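You operate a simulated robot arm through the tools that you are given. There is no shell and no other tool.

Carry out the task below with a simulated robot arm. There is one attempt and no reset: what you move stays moved.

Task
Set the bench driver to program 3, run down both inner runner bolts, driver end first, and park it.

It is judged by the outcome, as a careful person would: the job done as asked, and still so three seconds after it is handed in. It fails if anything else is knocked over, pushed out of place, dropped, spilled or broken.

Robot
A 7-joint arm with a two-finger gripper, fixed in place. Base frame: the origin is on the floor under the middle of its stand, x ahead of it, y to its left, z up. Readings come in m, degrees, newtons and seconds.
With the tool pointing down near the work surface it reaches from about 0.1 to 0.66 m from the base axis. Its first joint turns from -66.0 to 66.0 degrees. Payload 2.45 kg.
The tool frame sits at the grasp point between the pads (the TCP): z along the fingers, y along the line on which they close. The tips reach 0.026 m beyond it. The gripper opens to 0.096 m; its body begins 0.069 m behind the TCP.
Orientation is that of the tool frame in the base frame, as a unit quaternion [w, x, y, z]. With the fingers straight down and closing along the base's y, the tool's x points along the base's -x, its y along +y and its z along -z.

Tools
- The arm moves only by the tool apply_moves. Its argument "moves" is a list of rows, each a list of 2 entries, a list of its own where there are three numbers: the shift along the tool's x, y, z in m, then the turn, a rotation vector about the tool's x, y, z in degrees. In form: [[[x, y, z], [ax, ay, az]], ...]. A call has 1 to 20 rows; each row is the pose to reach, as a shift and turn from the pose commanded when the call began, along the tool's axes at that moment. "jaw" is the finger opening in m, from 0 to 0.096, set as the call begins (left out, the last holds). Rows are played at 5 a second. More than 0.05 m and 8.6 degrees between two rows, or a gripper value outside its range, and nothing of the call is played. A pose out of reach is approached as far as the arm can. The call stops where the force on the tool passes 40 N (or 10 N more than at its start, if that is more) or the arm is blocked; 0.2 s more then pass. The fingers move at their own pace (about 0.05 m/s each) and stop on an object; they squeeze with about 34 N. The grip force told is the motor's: it shows also when the fingers shut on nothing. Time passes only in rows, and 0.2 s behind the last, so rows that repeat a pose let the fingers close. It gives the time, the measured TCP pose, the force on the tool (base axes), the opening and the grip force at its end, in the units of the frame above (readings bear some noise), with the torque about the TCP (base axes, N m) and any sound that the robot's microphone picked up.
- Cameras (640 x 400 px; columns grow to the right, rows downward): "scene" is fixed at [0.1784, -0.3998, 1.4263]; the picture's right is [0.66, -0.75, 0.00], its down [-0.41, -0.36, -0.84] and it looks along [0.63, 0.55, -0.54] (base axes); focal length 350 px, centre (320, 200). "wrist" rides on the gripper at [0.082, 0.003, -0.098] in the tool frame; the picture's right is [-0.04, 1.00, 0.00], its down [-0.73, -0.03, -0.68] and it looks along [-0.68, -0.03, 0.73] (tool axes); focal length 256 px, centre (320, 200). There is no depth. A picture from a camera that has moved, and an enlarged one, comes with that camera's place and axes in the base frame and with its lens.
- grab_frame(camera): a new picture of that camera. No time passes.
- inspect(camera, box): a new picture of the part [left, top, right, bottom] of that camera's present view, enlarged. No time passes.
- hand_in(): hands the job in; it is judged then, once.

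Nothing tells you positions but the pictures and the camera data. Unless the task says otherwise, let go and move clear before handing in.

The tools are called after "Emit:" by a JSON object that holds its "op" and its "data". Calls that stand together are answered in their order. apply_moves: Moves the arm, as the interface text tells. Its arguments: {"type":"object","properties":{"moves":{"type":"array","items":{"type":"array"}},"jaw":{"type":"number"}},"required":["moves"]} The other tools are called the same way: grab_frame (camera) takes a picture; inspect (camera, box) takes an enlarged picture of a part of a camera's view; hand_in () hands the job in.

At the start:

```text
time_s: 0.0
position: [0.4772, -0.0685, 1.1817]
orientation: [0.0, 0.001, 1.0, -0.001]
force: [-0.6, 1.2, 0.6]
wrist_torque: [0.01, 0.0, 0.05]
width: 0.0961
gripper_force: 0.1
```

scene: 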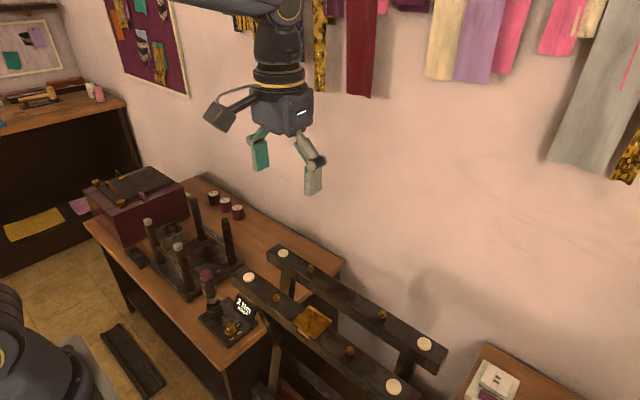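
wrist: 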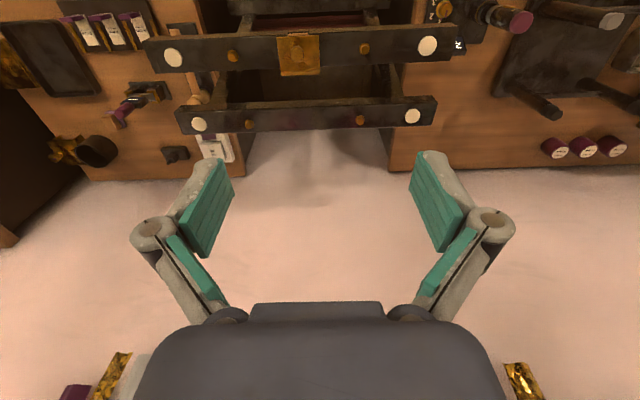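

I see a bench with a driver in a dock (display beside it), and two dark runners with light caps and brass bolts. First I'll look closer at the details before moving anything.

Emit:
{"op": "inspect", "data": {"camera": "scene", "box": [180, 250, 300, 350]}}

Emit:
{"op": "inspect", "data": {"camera": "scene", "box": [230, 230, 450, 400]}}

Emit:
{"op": "inspect", "data": {"camera": "scene", "box": [80, 150, 280, 310]}}

Emit:
{"op": "inspect", "data": {"camera": "wrist", "box": [130, 0, 640, 180]}}

```text
4.00 times, centred on (240, 300) of scene
camera zoom: at [0.1784, -0.3998, 1.4263], right [0.66, -0.75, 0.0], down [-0.41, -0.36, -0.84], along [0.63, 0.55, -0.54], focal length 1398 px, centre (640, -200)
```

zoom: 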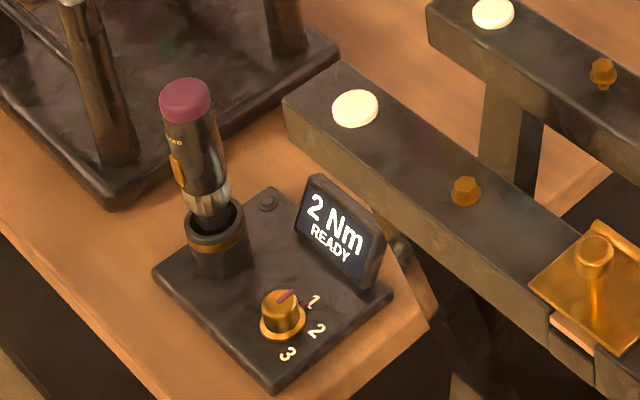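

```text
2.35 times, centred on (340, 315) of scene
camera zoom: at [0.1784, -0.3998, 1.4263], right [0.66, -0.75, 0.0], down [-0.41, -0.36, -0.84], along [0.63, 0.55, -0.54], focal length 823 px, centre (273, -71)
```

zoom: 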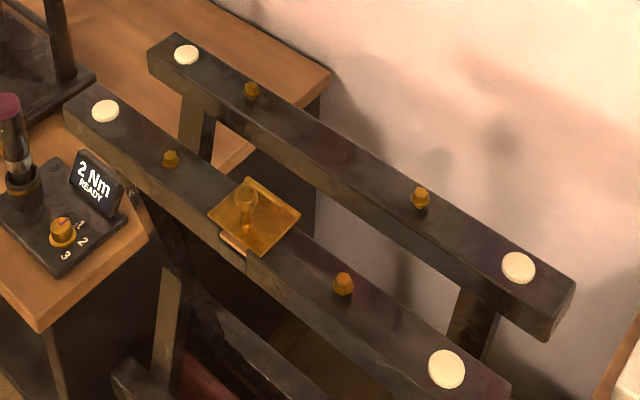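

```text
2.50 times, centred on (180, 230) of scene
camera zoom: at [0.1784, -0.3998, 1.4263], right [0.66, -0.75, 0.0], down [-0.41, -0.36, -0.84], along [0.63, 0.55, -0.54], focal length 874 px, centre (670, 125)
```

zoom: 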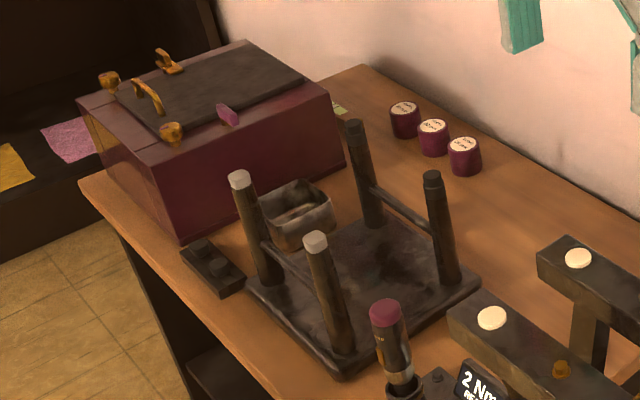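

```text
1.25 times, centred on (385, 90) of wrist
camera zoom: at [0.3956, -0.0663, 1.2813], right [0.04, 1.0, 0.0], down [0.73, -0.03, 0.68], along [0.68, -0.03, -0.73], focal length 321 px, centre (238, 338)
```

zoom: 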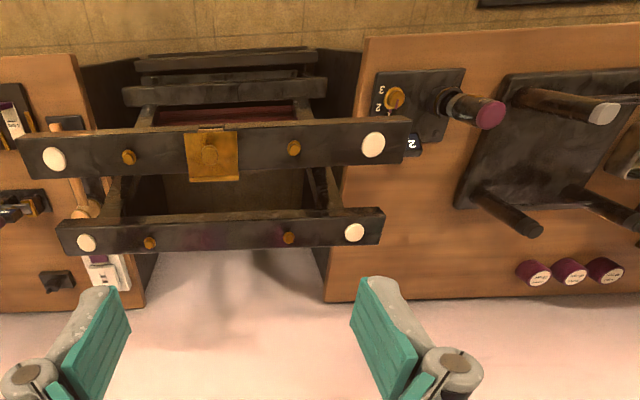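

The driver stands in its dock at the bench's left (+y) end, the dial appears to be at 1 with the display "2 Nm READY", and there are two runners, each with two brass bolts. I'll zoom in on the bolts, the plate and the surroundings for more clues.

Emit:
{"op": "inspect", "data": {"camera": "scene", "box": [255, 275, 305, 306]}}

Emit:
{"op": "inspect", "data": {"camera": "scene", "box": [290, 300, 370, 360]}}

Emit:
{"op": "inspect", "data": {"camera": "scene", "box": [295, 255, 335, 280]}}

Emit:
{"op": "inspect", "data": {"camera": "scene", "box": [360, 300, 440, 350]}}

Emit:
{"op": "inspect", "data": {"camera": "scene", "box": [0, 0, 200, 125]}}

Emit:
{"op": "inspect", "data": {"camera": "scene", "box": [440, 330, 540, 400]}}

Emit:
{"op": "inspect", "data": {"camera": "wrist", "box": [0, 0, 260, 180]}}

Emit:
{"op": "inspect", "data": {"camera": "wrist", "box": [400, 0, 640, 170]}}

```text
12.80 times, centred on (280, 290) of scene
camera zoom: at [0.1784, -0.3998, 1.4263], right [0.66, -0.75, 0.0], down [-0.41, -0.36, -0.84], along [0.63, 0.55, -0.54], focal length 4475 px, centre (832, -958)
```

zoom: 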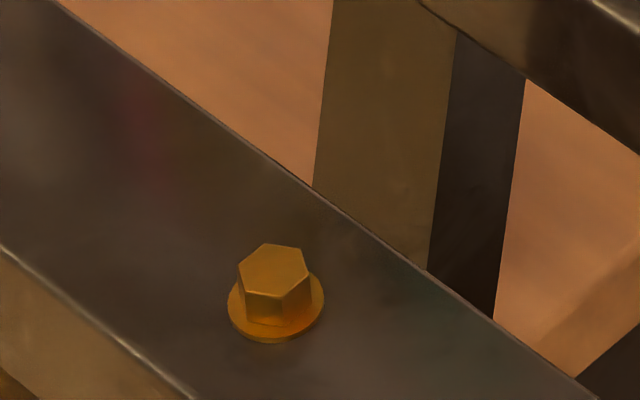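

```text
6.67 times, centred on (330, 330) of scene
camera zoom: at [0.1784, -0.3998, 1.4263], right [0.66, -0.75, 0.0], down [-0.41, -0.36, -0.84], along [0.63, 0.55, -0.54], focal length 2331 px, centre (253, -667)
```

zoom: 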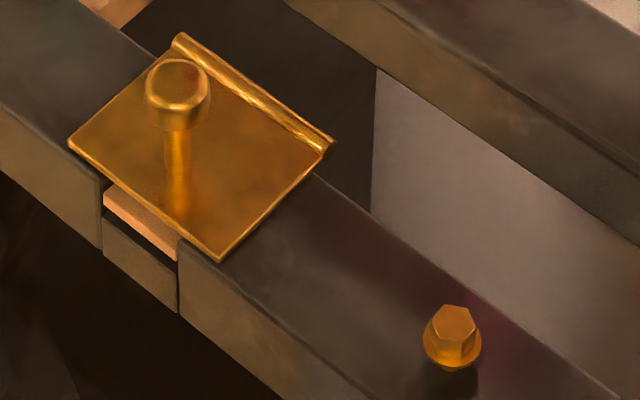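

```text
16.00 times, centred on (315, 268) of scene
camera zoom: at [0.1784, -0.3998, 1.4263], right [0.66, -0.75, 0.0], down [-0.41, -0.36, -0.84], along [0.63, 0.55, -0.54], focal length 5594 px, centre (400, -880)
```

zoom: 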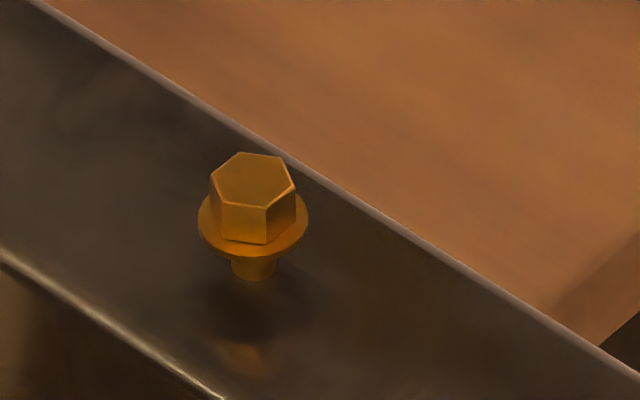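

```text
8.00 times, centred on (400, 325) of scene
camera zoom: at [0.1784, -0.3998, 1.4263], right [0.66, -0.75, 0.0], down [-0.41, -0.36, -0.84], along [0.63, 0.55, -0.54], focal length 2797 px, centre (-320, -800)
```

zoom: 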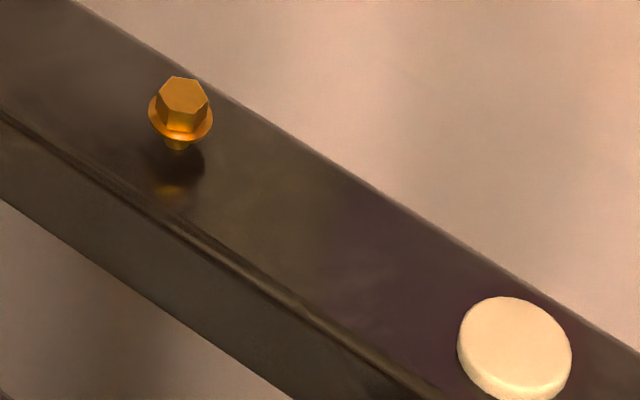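

```text
3.20 times, centred on (100, 62) of scene
camera zoom: at [0.1784, -0.3998, 1.4263], right [0.66, -0.75, 0.0], down [-0.41, -0.36, -0.84], along [0.63, 0.55, -0.54], focal length 1119 px, centre (1024, 640)
```

zoom: 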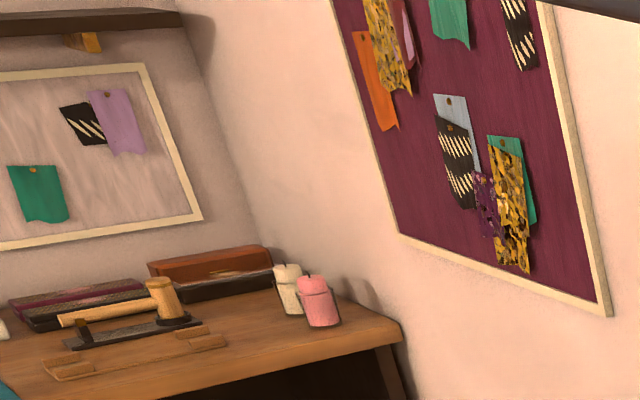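

```text
5.71 times, centred on (490, 365) of scene
camera zoom: at [0.1784, -0.3998, 1.4263], right [0.66, -0.75, 0.0], down [-0.41, -0.36, -0.84], along [0.63, 0.55, -0.54], focal length 1998 px, centre (-651, -743)
```

zoom: 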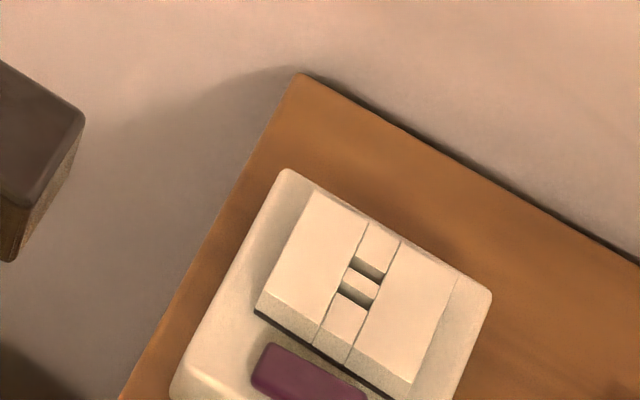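

```text
2.22 times, centred on (130, 90) of wrist
camera zoom: at [0.3956, -0.0663, 1.2813], right [0.04, 1.0, 0.0], down [0.73, -0.03, 0.68], along [0.68, -0.03, -0.73], focal length 569 px, centre (742, 444)
```

zoom: 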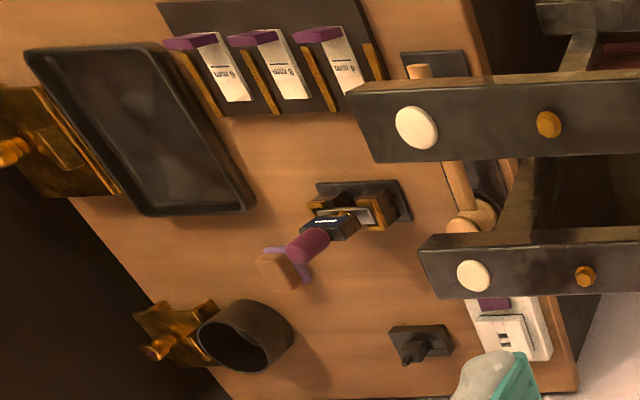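

```text
2.35 times, centred on (520, 85) of wrist
camera zoom: at [0.3956, -0.0663, 1.2813], right [0.04, 1.0, 0.0], down [0.73, -0.03, 0.68], along [0.68, -0.03, -0.73], focal length 602 px, centre (-151, 471)
```

zoom: 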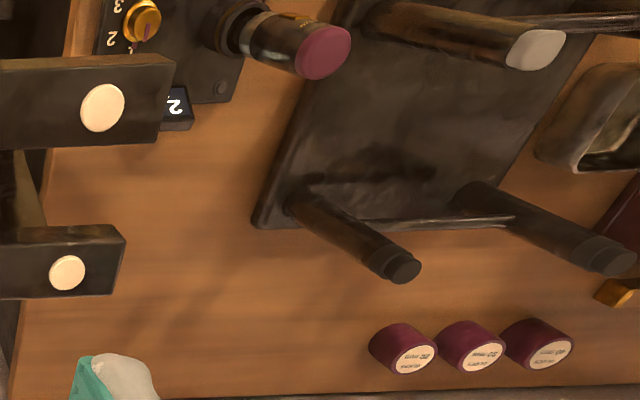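

Three bolts look proud and the near runner's driver-end one looks nearly flush; the near runner also carries a hinged brass plate over a recess. I'll bring the wrist camera closer to see the runners properly.

Emit:
{"op": "apply_moves", "data": {"moves": [[[0.036, -0.006, 0.026], [0, 0, 0]], [[0.072, -0.012, 0.052], [0, 0, 0]], [[0.108, -0.018, 0.078], [0, 0, 0]], [[0.144, -0.024, 0.104], [0, 0, 0]], [[0.177, -0.03, 0.13], [0, 0, 0]]]}}

Emit:
{"op": "grab_frame", "data": {"camera": "wrist"}}

Emit:
{"op": "inspect", "data": {"camera": "wrist", "box": [240, 120, 400, 220]}}

```text
time_s: 1.2
position: [0.3014, -0.0983, 1.0498]
orientation: [0.0, 0.0, 1.0, 0.001]
force: [0.2, 1.0, -0.4]
wrist_torque: [0.01, -0.06, -0.01]
width: 0.096
gripper_force: 0.2
```

```text
taken
camera wrist: at [0.2189, -0.0959, 1.1473], right [0.04, 1.0, 0.0], down [0.73, -0.03, 0.68], along [0.68, -0.03, -0.73], focal length 256 px, centre (320, 200)
```

wrist: 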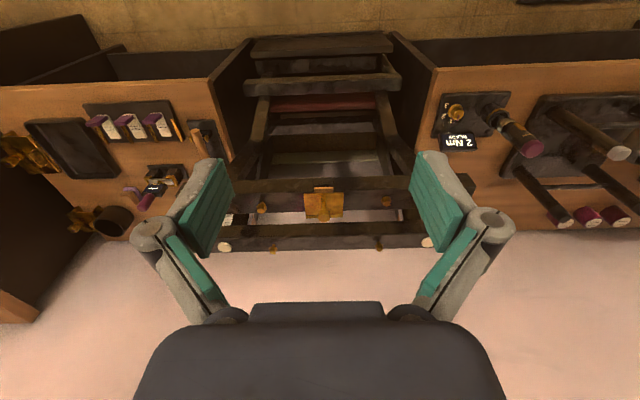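

```text
4.00 times, centred on (320, 170) of wrist
camera zoom: at [0.2189, -0.0959, 1.1473], right [0.04, 1.0, 0.0], down [0.73, -0.03, 0.68], along [0.68, -0.03, -0.73], focal length 1024 px, centre (320, 320)
```

zoom: 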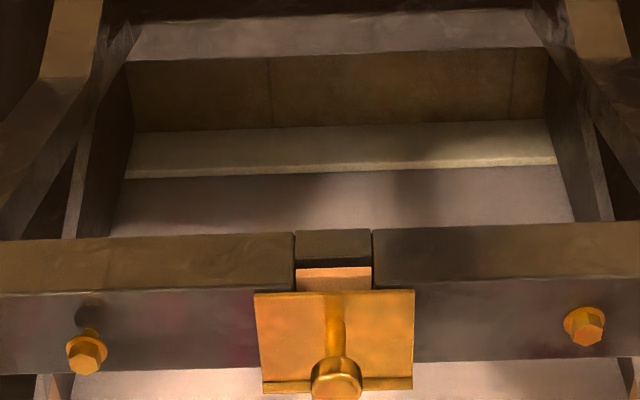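

The near runner's notch holds a block under the brass plate, and its bolts differ in height. I'll zoom in on each bolt from here and look for any labels.

Emit:
{"op": "inspect", "data": {"camera": "wrist", "box": [366, 182, 406, 207]}}

Emit:
{"op": "inspect", "data": {"camera": "wrist", "box": [242, 190, 282, 215]}}

Emit:
{"op": "inspect", "data": {"camera": "wrist", "box": [360, 230, 400, 255]}}

Emit:
{"op": "inspect", "data": {"camera": "wrist", "box": [254, 232, 294, 257]}}

Emit:
{"op": "inspect", "data": {"camera": "wrist", "box": [420, 80, 580, 180]}}

Emit:
{"op": "inspect", "data": {"camera": "wrist", "box": [230, 20, 420, 180]}}

```text
16.00 times, centred on (386, 194) of wrist
camera zoom: at [0.2189, -0.0959, 1.1473], right [0.04, 1.0, 0.0], down [0.73, -0.03, 0.68], along [0.68, -0.03, -0.73], focal length 4096 px, centre (-736, 288)
```

zoom: 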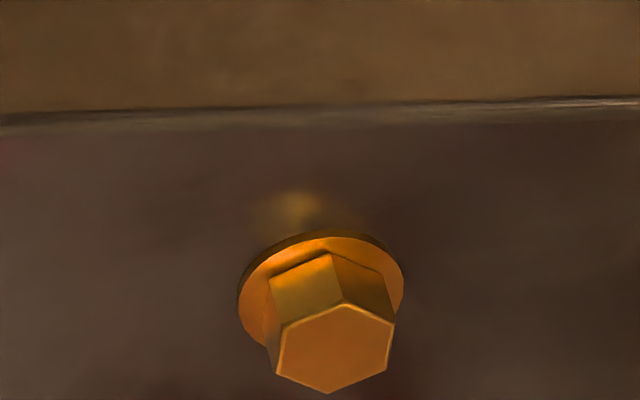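

```text
16.00 times, centred on (262, 202) of wrist
camera zoom: at [0.2189, -0.0959, 1.1473], right [0.04, 1.0, 0.0], down [0.73, -0.03, 0.68], along [0.68, -0.03, -0.73], focal length 4096 px, centre (1248, 160)
```

zoom: 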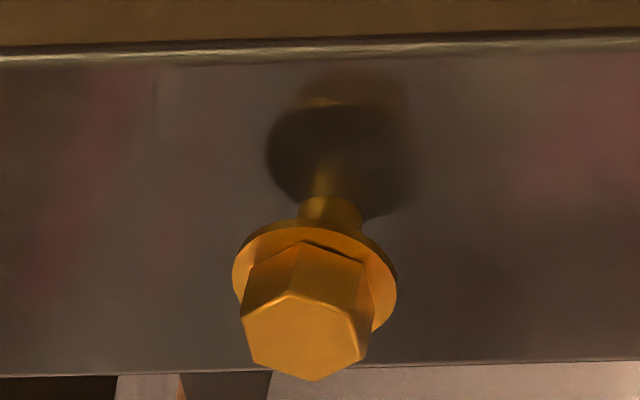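

```text
16.00 times, centred on (380, 242) of wrist
camera zoom: at [0.2189, -0.0959, 1.1473], right [0.04, 1.0, 0.0], down [0.73, -0.03, 0.68], along [0.68, -0.03, -0.73], focal length 4096 px, centre (-640, -480)
```

zoom: 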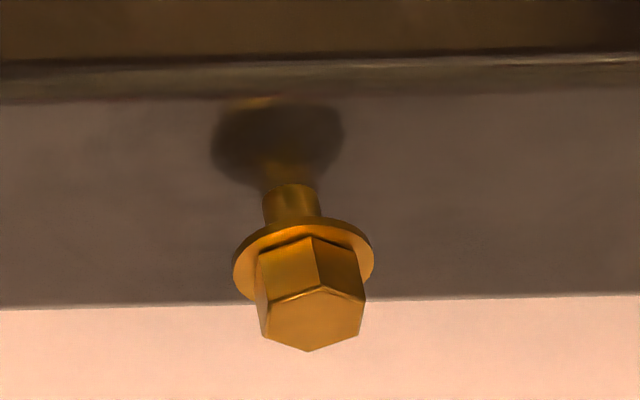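

```text
16.00 times, centred on (274, 244) of wrist
camera zoom: at [0.2189, -0.0959, 1.1473], right [0.04, 1.0, 0.0], down [0.73, -0.03, 0.68], along [0.68, -0.03, -0.73], focal length 4096 px, centre (1056, -512)
```

zoom: 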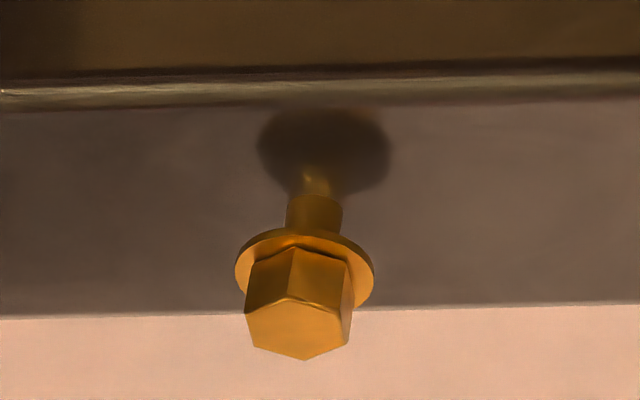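

```text
4.00 times, centred on (500, 130) of wrist
camera zoom: at [0.2189, -0.0959, 1.1473], right [0.04, 1.0, 0.0], down [0.73, -0.03, 0.68], along [0.68, -0.03, -0.73], focal length 1024 px, centre (-400, 480)
```

zoom: 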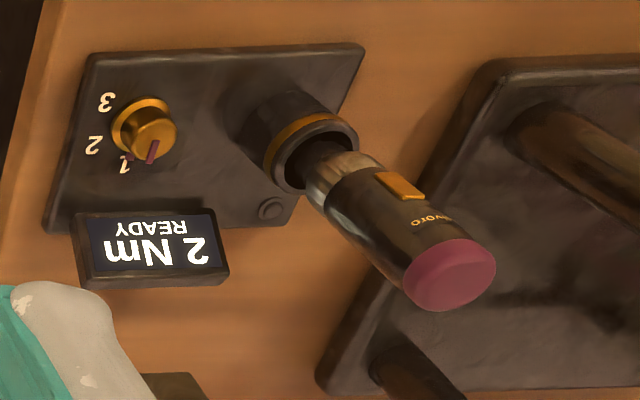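

```text
2.50 times, centred on (325, 100) of wrist
camera zoom: at [0.2189, -0.0959, 1.1473], right [0.04, 1.0, 0.0], down [0.73, -0.03, 0.68], along [0.68, -0.03, -0.73], focal length 640 px, centre (308, 450)
```

zoom: 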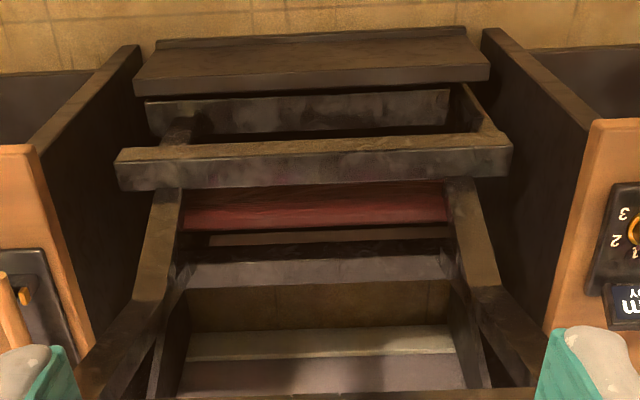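

Near runner: driver-end bolt is already fully down, its other bolt is proud; the far (wall-side) runner has both bolts proud. Next I'll look at the driver dock up close.

Emit:
{"op": "apply_moves", "data": {"moves": [[[0, 0.0435, 0.009], [0, 0, 0]], [[0, 0.087, 0.0175], [0, 0, 0]], [[0, 0.1305, 0.026], [0, 0, 0]], [[0, 0.174, 0.035], [0, 0, 0]], [[0, 0.2175, 0.044], [0, 0, 0]], [[0, 0.261, 0.0525], [0, 0, 0]], [[0, 0.3045, 0.061], [0, 0, 0]], [[0, 0.348, 0.07], [0, 0, 0]]]}}

Emit:
{"op": "grab_frame", "data": {"camera": "wrist"}}

Emit:
{"op": "inspect", "data": {"camera": "wrist", "box": [250, 110, 410, 210]}}

Emit:
{"op": "grab_frame", "data": {"camera": "scene"}}

```text
time_s: 3.0
position: [0.2999, 0.2489, 0.9806]
orientation: [0.0, 0.0, 1.0, 0.001]
force: [-0.2, 0.4, 0.0]
wrist_torque: [-0.03, -0.03, -0.02]
width: 0.0961
gripper_force: 0.0
out of reach, approached as far as the arm can: row 2, 3
```

```text
taken
camera wrist: at [0.2176, 0.2518, 1.0792], right [0.04, 1.0, 0.0], down [0.73, -0.03, 0.68], along [0.68, -0.03, -0.73], focal length 256 px, centre (320, 200)
```

wrist: 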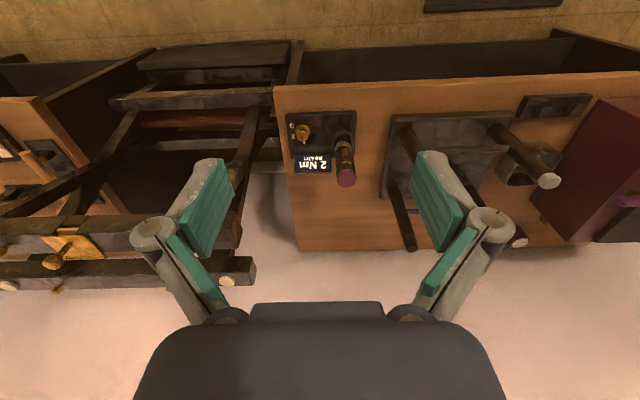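

```text
4.00 times, centred on (330, 160) of wrist
camera zoom: at [0.2176, 0.2518, 1.0792], right [0.04, 1.0, 0.0], down [0.73, -0.03, 0.68], along [0.68, -0.03, -0.73], focal length 1024 px, centre (280, 360)
```

zoom: 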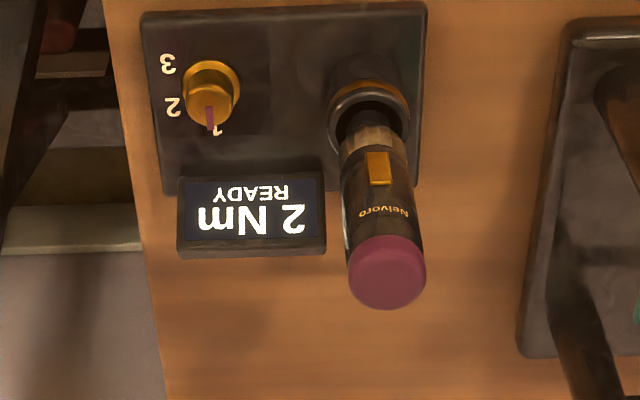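

```text
taken
```

scene: 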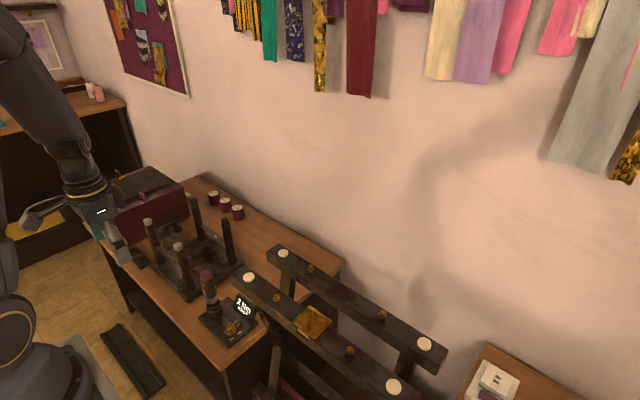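

The dial pointer is at 1 (2 Nm) with 2 and 3 marked clockwise in 60° steps; the driver has a brass button on its side facing me (−x). I'll zoom in on the driver, dial and dock.

Emit:
{"op": "inspect", "data": {"camera": "wrist", "box": [325, 135, 365, 185]}}

Emit:
{"op": "inspect", "data": {"camera": "wrist", "box": [283, 108, 331, 138]}}

Emit:
{"op": "inspect", "data": {"camera": "scene", "box": [190, 265, 230, 325]}}

Emit:
{"op": "inspect", "data": {"camera": "scene", "box": [210, 290, 274, 350]}}

Emit:
{"op": "inspect", "data": {"camera": "wrist", "box": [380, 90, 640, 250]}}

Emit:
{"op": "inspect", "data": {"camera": "wrist", "box": [0, 20, 290, 300]}}

```text
8.00 times, centred on (345, 160) of wrist
camera zoom: at [0.2176, 0.2518, 1.0792], right [0.04, 1.0, 0.0], down [0.73, -0.03, 0.68], along [0.68, -0.03, -0.73], focal length 2048 px, centre (120, 520)
```

zoom: 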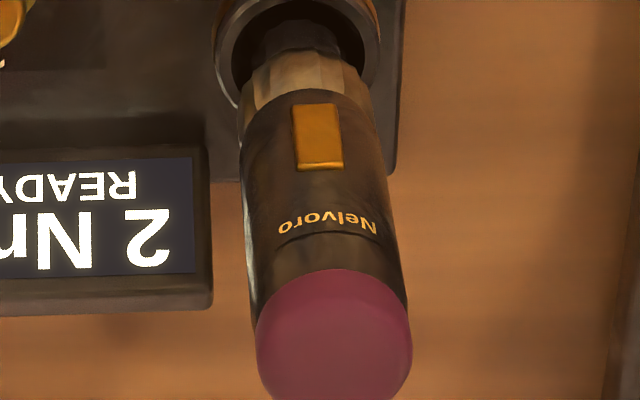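

```text
13.33 times, centred on (307, 123) of wrist
camera zoom: at [0.2176, 0.2518, 1.0792], right [0.04, 1.0, 0.0], down [0.73, -0.03, 0.68], along [0.68, -0.03, -0.73], focal length 3413 px, centre (493, 1227)
```

zoom: 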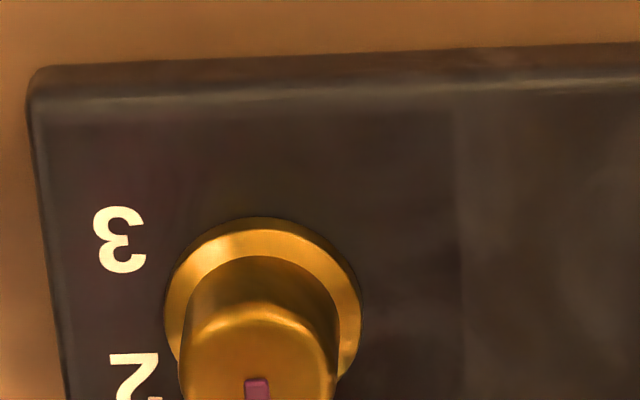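

```text
6.67 times, centred on (210, 295) of scene
camera zoom: at [0.1784, -0.3998, 1.4263], right [0.66, -0.75, 0.0], down [-0.41, -0.36, -0.84], along [0.63, 0.55, -0.54], focal length 2331 px, centre (1053, -433)
```

zoom: 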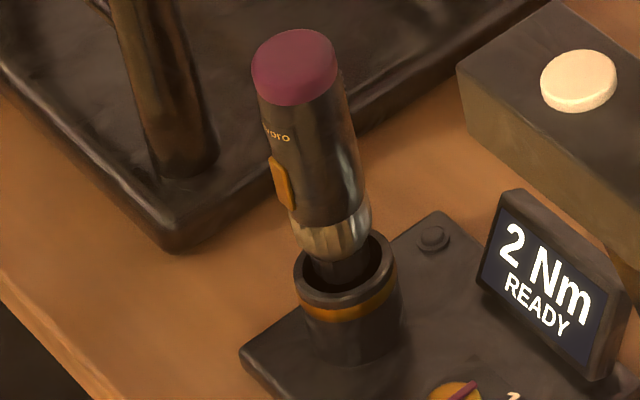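

```text
6.67 times, centred on (242, 320) of scene
camera zoom: at [0.1784, -0.3998, 1.4263], right [0.66, -0.75, 0.0], down [-0.41, -0.36, -0.84], along [0.63, 0.55, -0.54], focal length 2331 px, centre (840, -600)
```

zoom: 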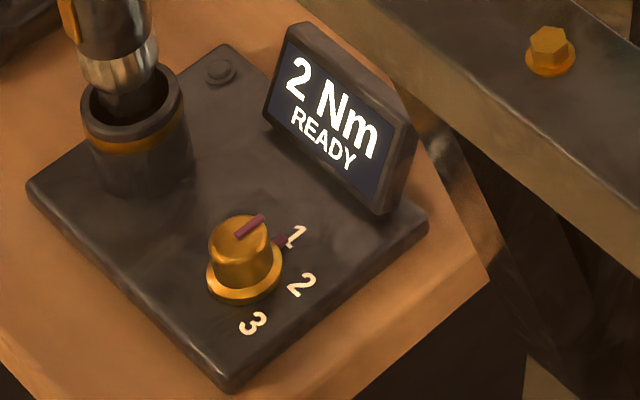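

```text
2.46 times, centred on (510, 170) of wrist
camera zoom: at [0.2176, 0.2518, 1.0792], right [0.04, 1.0, 0.0], down [0.73, -0.03, 0.68], along [0.68, -0.03, -0.73], focal length 630 px, centre (-148, 274)
```

zoom: 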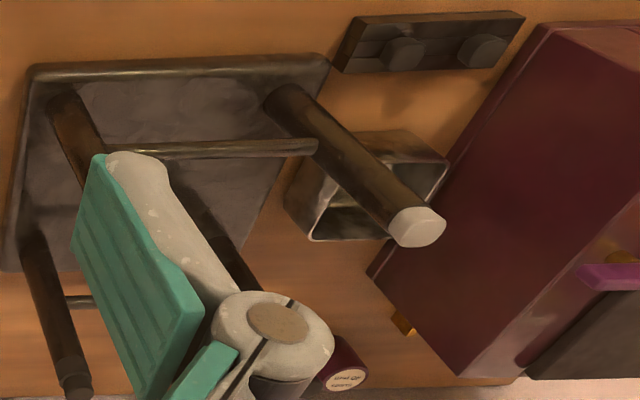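

```text
1.43 times, centred on (145, 160) of wrist
camera zoom: at [0.2176, 0.2518, 1.0792], right [0.04, 1.0, 0.0], down [0.73, -0.03, 0.68], along [0.68, -0.03, -0.73], focal length 366 px, centre (570, 257)
```

zoom: 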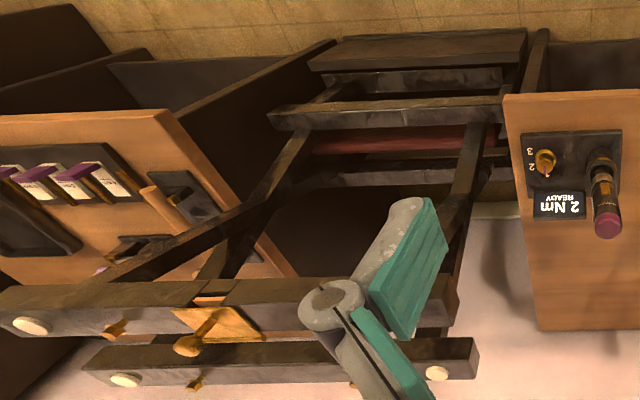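

I've located the driver (top ≈ (0.488, 0.287, 0.736)), dial (≈ (0.485, 0.204, 0.59)) and button facing −x. Before touching anything I'll view the right-hand bench and the runners from another side for clues on which runner is "inner".

Emit:
{"op": "apply_moves", "data": {"moves": [[[-0.03, -0.02, -0.03], [0, 0, 0]], [[-0.05, -0.05, -0.06], [0, 0, 0]], [[-0.06, -0.095, -0.07], [0, 0, 0]], [[-0.06, -0.14, -0.07], [0, 0, 0]], [[-0.06, -0.185, -0.07], [0, 0, 0]], [[-0.06, -0.23, -0.07], [0, 0, 0]], [[-0.06, -0.275, -0.07], [0, 0, 0]], [[-0.06, -0.32, -0.07], [0, 0, 0]], [[-0.06, -0.365, -0.07], [0, 0, 0]], [[-0.06, -0.41, -0.07], [0, 0, 0]], [[-0.06, -0.455, -0.07], [0, 0, 0]], [[-0.06, -0.5, -0.07], [0, 0, 0]], [[-0.06, -0.545, -0.07], [0, 0, 0]], [[-0.05, -0.59, -0.07], [0, 0, 0]]]}}

Emit:
{"op": "grab_frame", "data": {"camera": "wrist"}}

Emit:
{"op": "inspect", "data": {"camera": "wrist", "box": [130, 60, 330, 200]}}

Emit:
{"op": "inspect", "data": {"camera": "wrist", "box": [380, 60, 580, 220]}}

```text
time_s: 6.0
position: [0.351, -0.3418, 1.0539]
orientation: [0.0, -0.001, 1.0, 0.001]
force: [0.9, 0.5, 0.2]
wrist_torque: [0.04, 0.01, -0.02]
width: 0.0962
gripper_force: 0.0
```

```text
taken
camera wrist: at [0.2686, -0.3401, 1.1519], right [0.04, 1.0, 0.0], down [0.73, -0.03, 0.68], along [0.68, -0.03, -0.73], focal length 256 px, centre (320, 200)
```

wrist: 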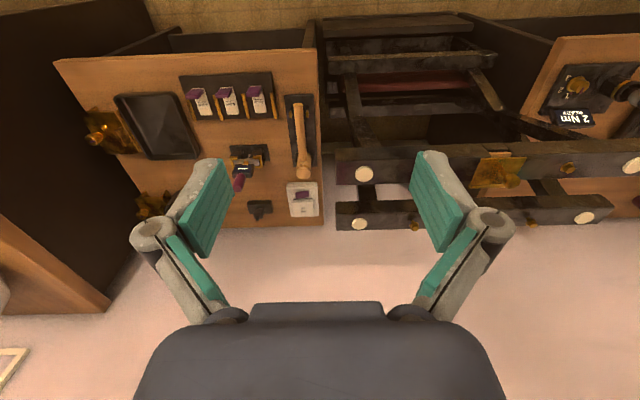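

```text
2.86 times, centred on (230, 130) of wrist
camera zoom: at [0.2686, -0.3401, 1.1519], right [0.04, 1.0, 0.0], down [0.73, -0.03, 0.68], along [0.68, -0.03, -0.73], focal length 731 px, centre (577, 400)
```

zoom: 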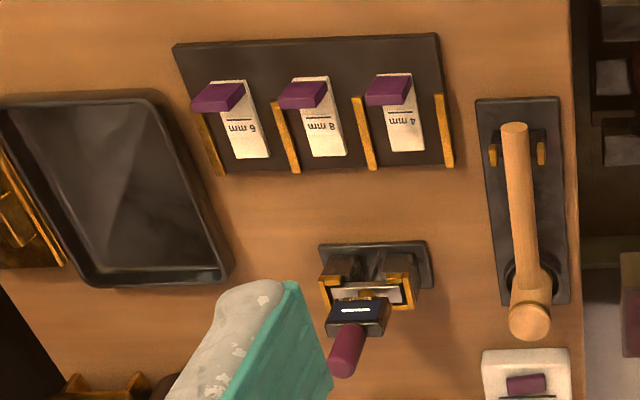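

```text
2.50 times, centred on (480, 140) of wrist
camera zoom: at [0.2686, -0.3401, 1.1519], right [0.04, 1.0, 0.0], down [0.73, -0.03, 0.68], along [0.68, -0.03, -0.73], focal length 640 px, centre (-80, 350)
```

zoom: 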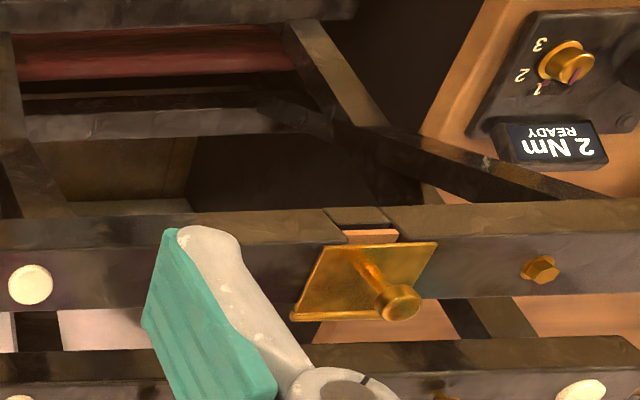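

The frame between the benches looks like a folding X-frame, which would have an inner and an outer leg pair, so I want to see which runner joins which legs. I'll turn the wrist camera to view it from its right-hand end.

Emit:
{"op": "apply_moves", "data": {"moves": [[[0, -0.01, 0.01], [0, 0, -8]], [[0, -0.02, 0.02], [0, 0, -16]], [[0, -0.03, 0.03], [0, 0, -24]], [[0, -0.04, 0.04], [0, 0, -32]], [[0, -0.05, 0.05], [0, 0, -40]], [[0, -0.06, 0.06], [0, 0, -48]], [[0, -0.06, 0.07], [0, 0, -56]]]}}

Emit:
{"op": "grab_frame", "data": {"camera": "wrist"}}

```text
time_s: 7.6
position: [0.3506, -0.4002, 0.9833]
orientation: [0.001, -0.47, 0.883, 0.0]
force: [0.2, 1.2, 0.5]
wrist_torque: [-0.02, -0.01, -0.02]
width: 0.0958
gripper_force: 0.0
```

```text
taken
camera wrist: at [0.3015, -0.4671, 1.0817], right [-0.81, 0.59, 0.0], down [0.43, 0.59, 0.68], along [0.4, 0.55, -0.73], focal length 256 px, centre (320, 200)
```

wrist: 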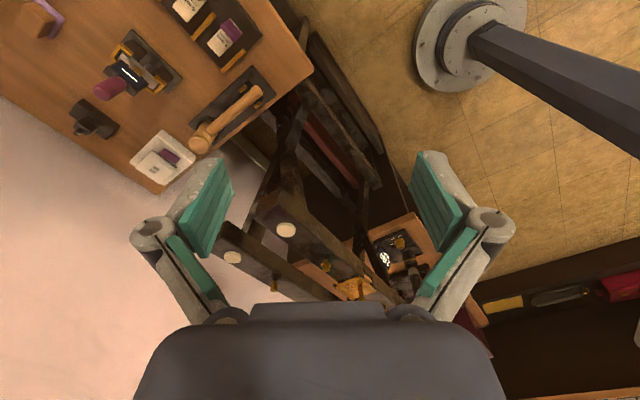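

The camera now looks along the runners from the right end. I'll tilt it to a shallower angle to see the legs better.

Emit:
{"op": "apply_moves", "data": {"moves": [[[0, 0, 0], [0, -8, 0]], [[0, 0, 0], [0, -16, 0]], [[0, 0, 0], [0, -24, 0]]]}}

Emit:
{"op": "grab_frame", "data": {"camera": "wrist"}}

Emit:
{"op": "inspect", "data": {"camera": "wrist", "box": [190, 0, 430, 150]}}

Emit:
{"op": "inspect", "data": {"camera": "wrist", "box": [200, 80, 440, 230]}}

```text
time_s: 8.4
position: [0.3517, -0.3999, 0.9829]
orientation: [0.185, -0.459, 0.863, 0.098]
force: [-0.3, -0.1, 0.3]
wrist_torque: [0.02, 0.01, 0.02]
width: 0.0959
gripper_force: 0.0
```

```text
taken
camera wrist: at [0.2838, -0.4941, 1.0397], right [-0.81, 0.59, 0.02], down [0.24, 0.31, 0.92], along [0.54, 0.75, -0.39], focal length 256 px, centre (320, 200)
```

wrist: 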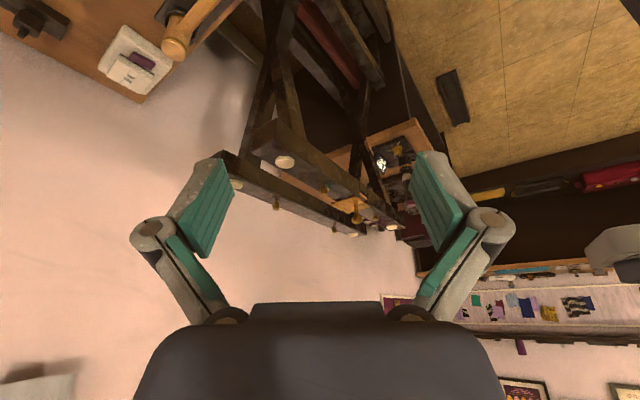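

```text
2.67 times, centred on (310, 75) of wrist
camera zoom: at [0.2838, -0.4941, 1.0397], right [-0.81, 0.59, 0.02], down [0.24, 0.31, 0.92], along [0.54, 0.75, -0.39], focal length 683 px, centre (347, 533)
```

zoom: 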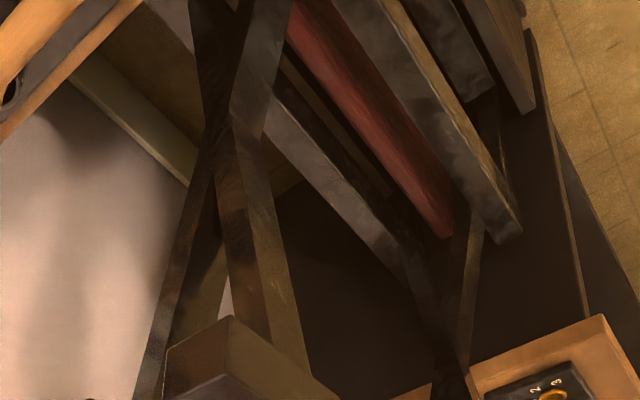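

```text
2.67 times, centred on (320, 155) of wrist
camera zoom: at [0.2838, -0.4941, 1.0397], right [-0.81, 0.59, 0.02], down [0.24, 0.31, 0.92], along [0.54, 0.75, -0.39], focal length 683 px, centre (320, 320)
```

zoom: 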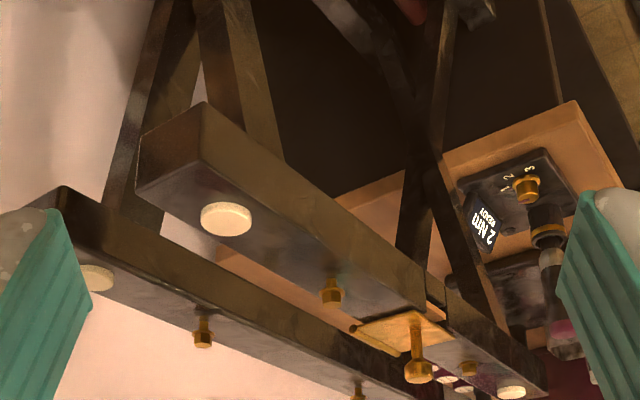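

It is an X-frame: the legs of the two runners cross, so one leg pair sits inside the other. I'll zoom on the crossing to see which runner belongs to the inner pair.

Emit:
{"op": "inspect", "data": {"camera": "wrist", "box": [235, 0, 315, 50]}}

Emit:
{"op": "inspect", "data": {"camera": "wrist", "box": [225, 40, 325, 120]}}

Emit:
{"op": "inspect", "data": {"camera": "wrist", "box": [225, 90, 325, 170]}}

Emit:
{"op": "inspect", "data": {"camera": "wrist", "box": [310, 60, 410, 140]}}

```text
8.00 times, centred on (275, 25) of wrist
camera zoom: at [0.2838, -0.4941, 1.0397], right [-0.81, 0.59, 0.02], down [0.24, 0.31, 0.92], along [0.54, 0.75, -0.39], focal length 2048 px, centre (680, 1600)
```

zoom: 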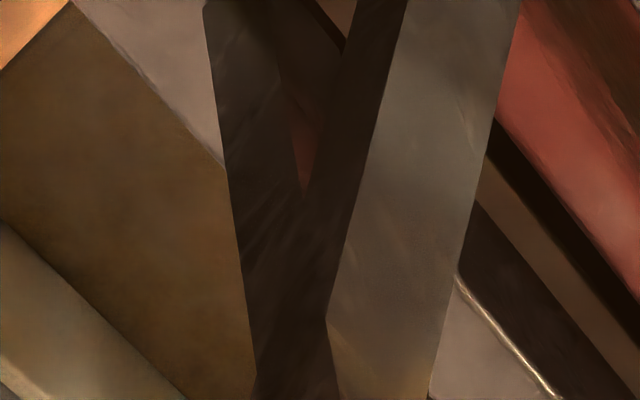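

```text
5.00 times, centred on (275, 80) of wrist
camera zoom: at [0.2838, -0.4941, 1.0397], right [-0.81, 0.59, 0.02], down [0.24, 0.31, 0.92], along [0.54, 0.75, -0.39], focal length 1280 px, centre (545, 800)
```

zoom: 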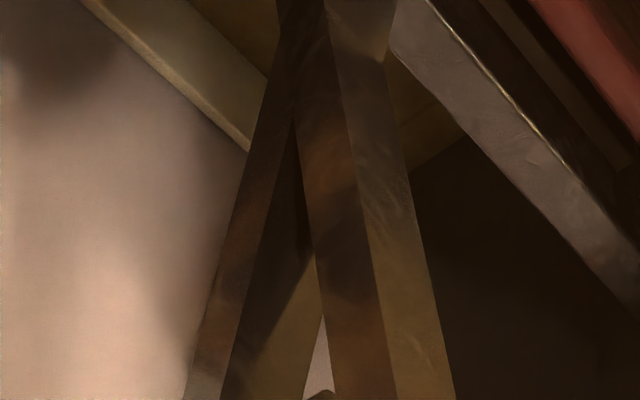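

```text
5.00 times, centred on (275, 130) of wrist
camera zoom: at [0.2838, -0.4941, 1.0397], right [-0.81, 0.59, 0.02], down [0.24, 0.31, 0.92], along [0.54, 0.75, -0.39], focal length 1280 px, centre (545, 550)
```

zoom: 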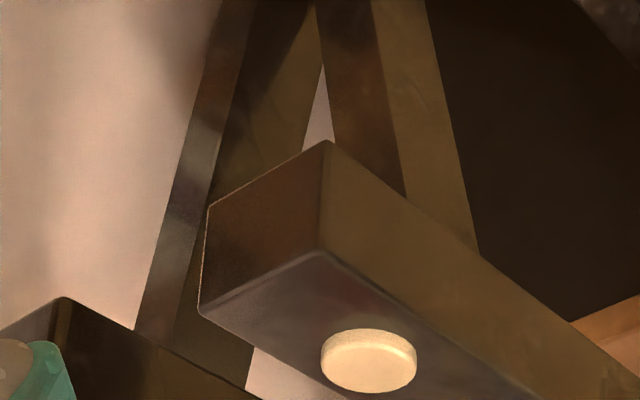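

```text
5.00 times, centred on (360, 100) of wrist
camera zoom: at [0.2838, -0.4941, 1.0397], right [-0.81, 0.59, 0.02], down [0.24, 0.31, 0.92], along [0.54, 0.75, -0.39], focal length 1280 px, centre (120, 700)
```

zoom: 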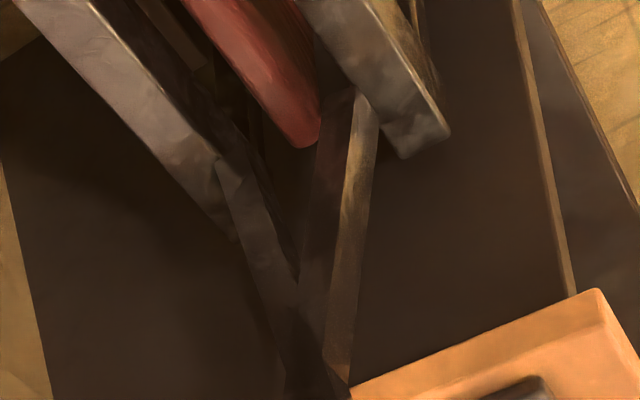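

The crossing shows the wall-side runner's legs sit inside the near runner's legs, so the far (wall-side) runner is the inner one, and both its bolts are proud: consistent. I'll straighten the tool and take a close view of those two bolts.

Emit:
{"op": "apply_moves", "data": {"moves": [[[0, 0, 0], [0, 8, 0]], [[0, 0, 0], [0, 16, 0]], [[0, 0, 0], [0, 24, 0]]]}}

Emit:
{"op": "apply_moves", "data": {"moves": [[[0, 0, -0.01], [0, 0, 8]], [[0, 0, -0.02], [0, 0, 16]], [[0, 0, -0.03], [0, 0, 24]], [[0, 0, -0.03], [0, 0, 32]], [[0, 0, -0.03], [0, 0, 40]], [[0, 0, -0.03], [0, 0, 48]], [[0, 0, -0.03], [0, 0, 56]]]}}

```text
time_s: 9.2
position: [0.3504, -0.4014, 0.9842]
orientation: [0.0, -0.469, 0.883, 0.0]
force: [-0.2, -0.1, -0.5]
wrist_torque: [-0.03, 0.01, -0.03]
width: 0.0959
gripper_force: 0.1
```

```text
time_s: 10.8
position: [0.3519, -0.4006, 1.0126]
orientation: [0.0, 0.001, 1.0, 0.0]
force: [0.3, -0.5, 0.4]
wrist_torque: [0.01, -0.01, 0.01]
width: 0.0959
gripper_force: 0.2
```

Tool is straight again. I'll move in front of the far bolt of the inner runner for a close look.

Emit:
{"op": "apply_moves", "data": {"moves": [[[-0.014, 0.042, -0.004], [0, 0, 0]], [[-0.028, 0.084, -0.007], [0, 0, 0]], [[-0.042, 0.126, -0.01], [0, 0, 0]], [[-0.056, 0.168, -0.014], [0, 0, 0]], [[-0.068, 0.21, -0.017], [0, 0, 0]]]}}

Emit:
{"op": "grab_frame", "data": {"camera": "wrist"}}

Emit:
{"op": "inspect", "data": {"camera": "wrist", "box": [280, 150, 360, 200]}}

```text
time_s: 12.0
position: [0.4213, -0.1856, 1.033]
orientation: [0.0, 0.001, 1.0, -0.001]
force: [0.3, 0.5, -0.6]
wrist_torque: [-0.04, 0.02, 0.01]
width: 0.096
gripper_force: 0.0
```

```text
taken
camera wrist: at [0.338, -0.1835, 1.1292], right [0.04, 1.0, 0.0], down [0.73, -0.03, 0.68], along [0.68, -0.03, -0.73], focal length 256 px, centre (320, 200)
```

wrist: 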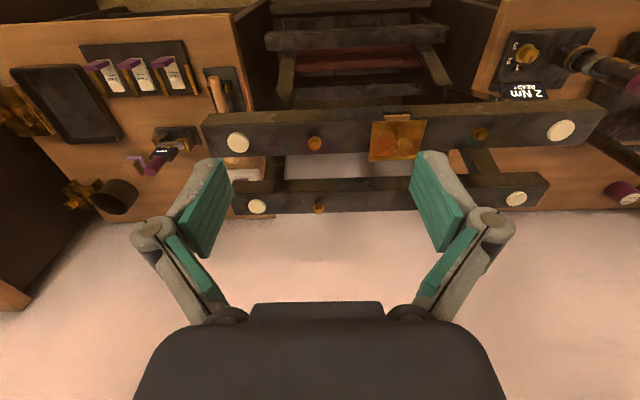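

```text
8.00 times, centred on (320, 175) of wrist
camera zoom: at [0.338, -0.1835, 1.1292], right [0.04, 1.0, 0.0], down [0.73, -0.03, 0.68], along [0.68, -0.03, -0.73], focal length 2048 px, centre (320, 400)
```

zoom: 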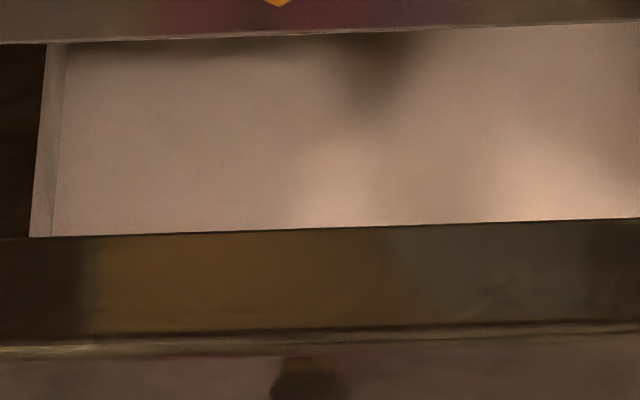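

The far bolt of the wall-side runner is at pixel (319,208). Zooming on it and on the neighbouring reference bolts.

Emit:
{"op": "inspect", "data": {"camera": "wrist", "box": [300, 192, 340, 217]}}

Emit:
{"op": "inspect", "data": {"camera": "wrist", "box": [200, 90, 360, 230]}}

Emit:
{"op": "inspect", "data": {"camera": "wrist", "box": [410, 90, 600, 220]}}

```text
16.00 times, centred on (320, 204) of wrist
camera zoom: at [0.338, -0.1835, 1.1292], right [0.04, 1.0, 0.0], down [0.73, -0.03, 0.68], along [0.68, -0.03, -0.73], focal length 4096 px, centre (320, 128)
```

zoom: 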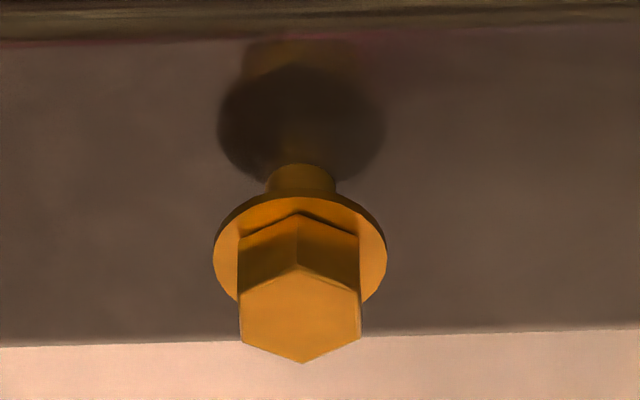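

```text
2.86 times, centred on (280, 160) of wrist
camera zoom: at [0.338, -0.1835, 1.1292], right [0.04, 1.0, 0.0], down [0.73, -0.03, 0.68], along [0.68, -0.03, -0.73], focal length 731 px, centre (434, 314)
```

zoom: 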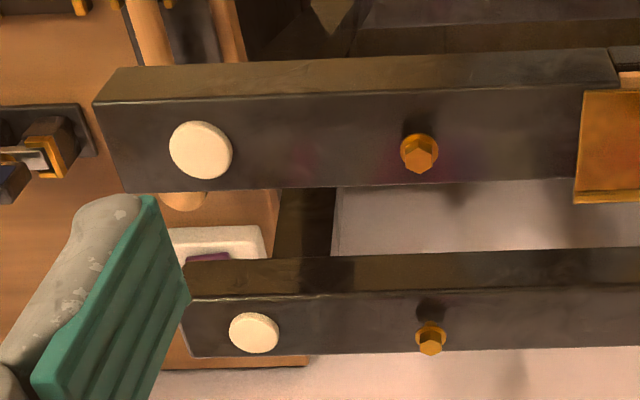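

```text
3.08 times, centred on (505, 155) of wrist
camera zoom: at [0.338, -0.1835, 1.1292], right [0.04, 1.0, 0.0], down [0.73, -0.03, 0.68], along [0.68, -0.03, -0.73], focal length 788 px, centre (-249, 338)
```

zoom: 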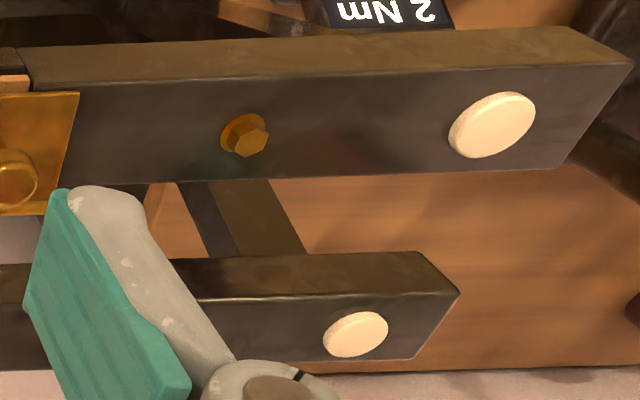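

Far-end inner bolt head is at ≈ (0.592, −0.195, 0.88). Now the same view for the driver-end bolt.

Emit:
{"op": "apply_moves", "data": {"moves": [[[0, 0.045, 0], [0, 0, 0]], [[0, 0.09, 0], [0, 0, 0]], [[0, 0.135, 0], [0, 0, 0]], [[0, 0.18, 0], [0, 0, 0]]]}}

Emit:
{"op": "grab_frame", "data": {"camera": "wrist"}}

Emit:
{"op": "inspect", "data": {"camera": "wrist", "box": [300, 192, 340, 217]}}

Emit:
{"op": "inspect", "data": {"camera": "wrist", "box": [350, 80, 560, 220]}}

```text
time_s: 13.0
position: [0.42, -0.0095, 1.0305]
orientation: [0.0, 0.001, 1.0, 0.0]
force: [1.2, -0.3, 0.0]
wrist_torque: [-0.02, -0.01, 0.02]
width: 0.0958
gripper_force: 0.1
```

```text
taken
camera wrist: at [0.3374, -0.0068, 1.1289], right [0.04, 1.0, 0.0], down [0.73, -0.03, 0.68], along [0.68, -0.03, -0.73], focal length 256 px, centre (320, 200)
```

wrist: 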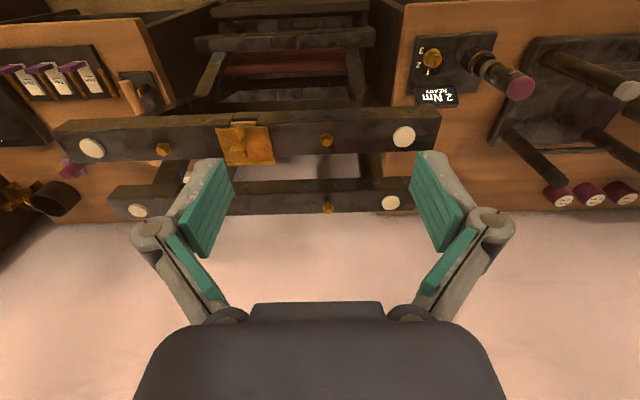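

```text
16.00 times, centred on (320, 204) of wrist
camera zoom: at [0.3374, -0.0068, 1.1289], right [0.04, 1.0, 0.0], down [0.73, -0.03, 0.68], along [0.68, -0.03, -0.73], focal length 4096 px, centre (320, 128)
```

zoom: 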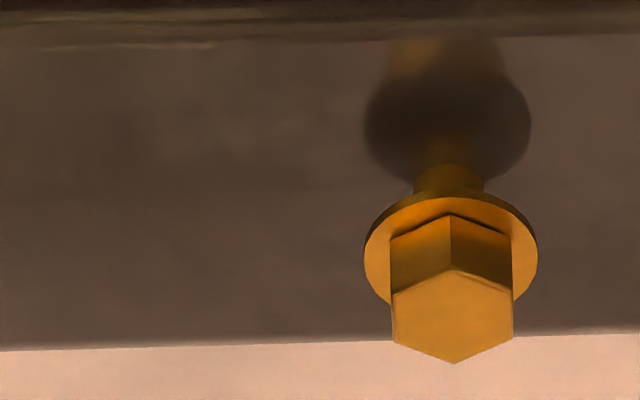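

```text
2.86 times, centred on (455, 150) of wrist
camera zoom: at [0.3374, -0.0068, 1.1289], right [0.04, 1.0, 0.0], down [0.73, -0.03, 0.68], along [0.68, -0.03, -0.73], focal length 731 px, centre (-66, 343)
```

zoom: 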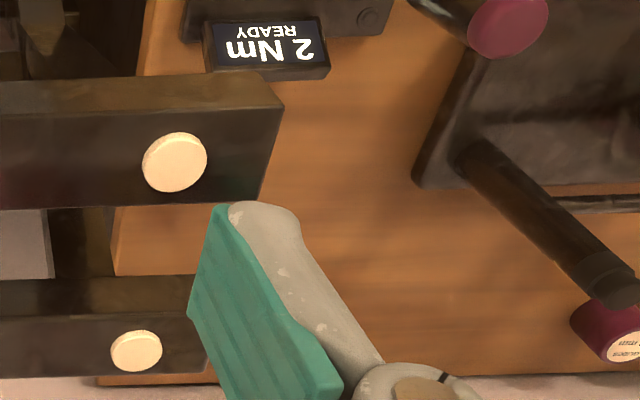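

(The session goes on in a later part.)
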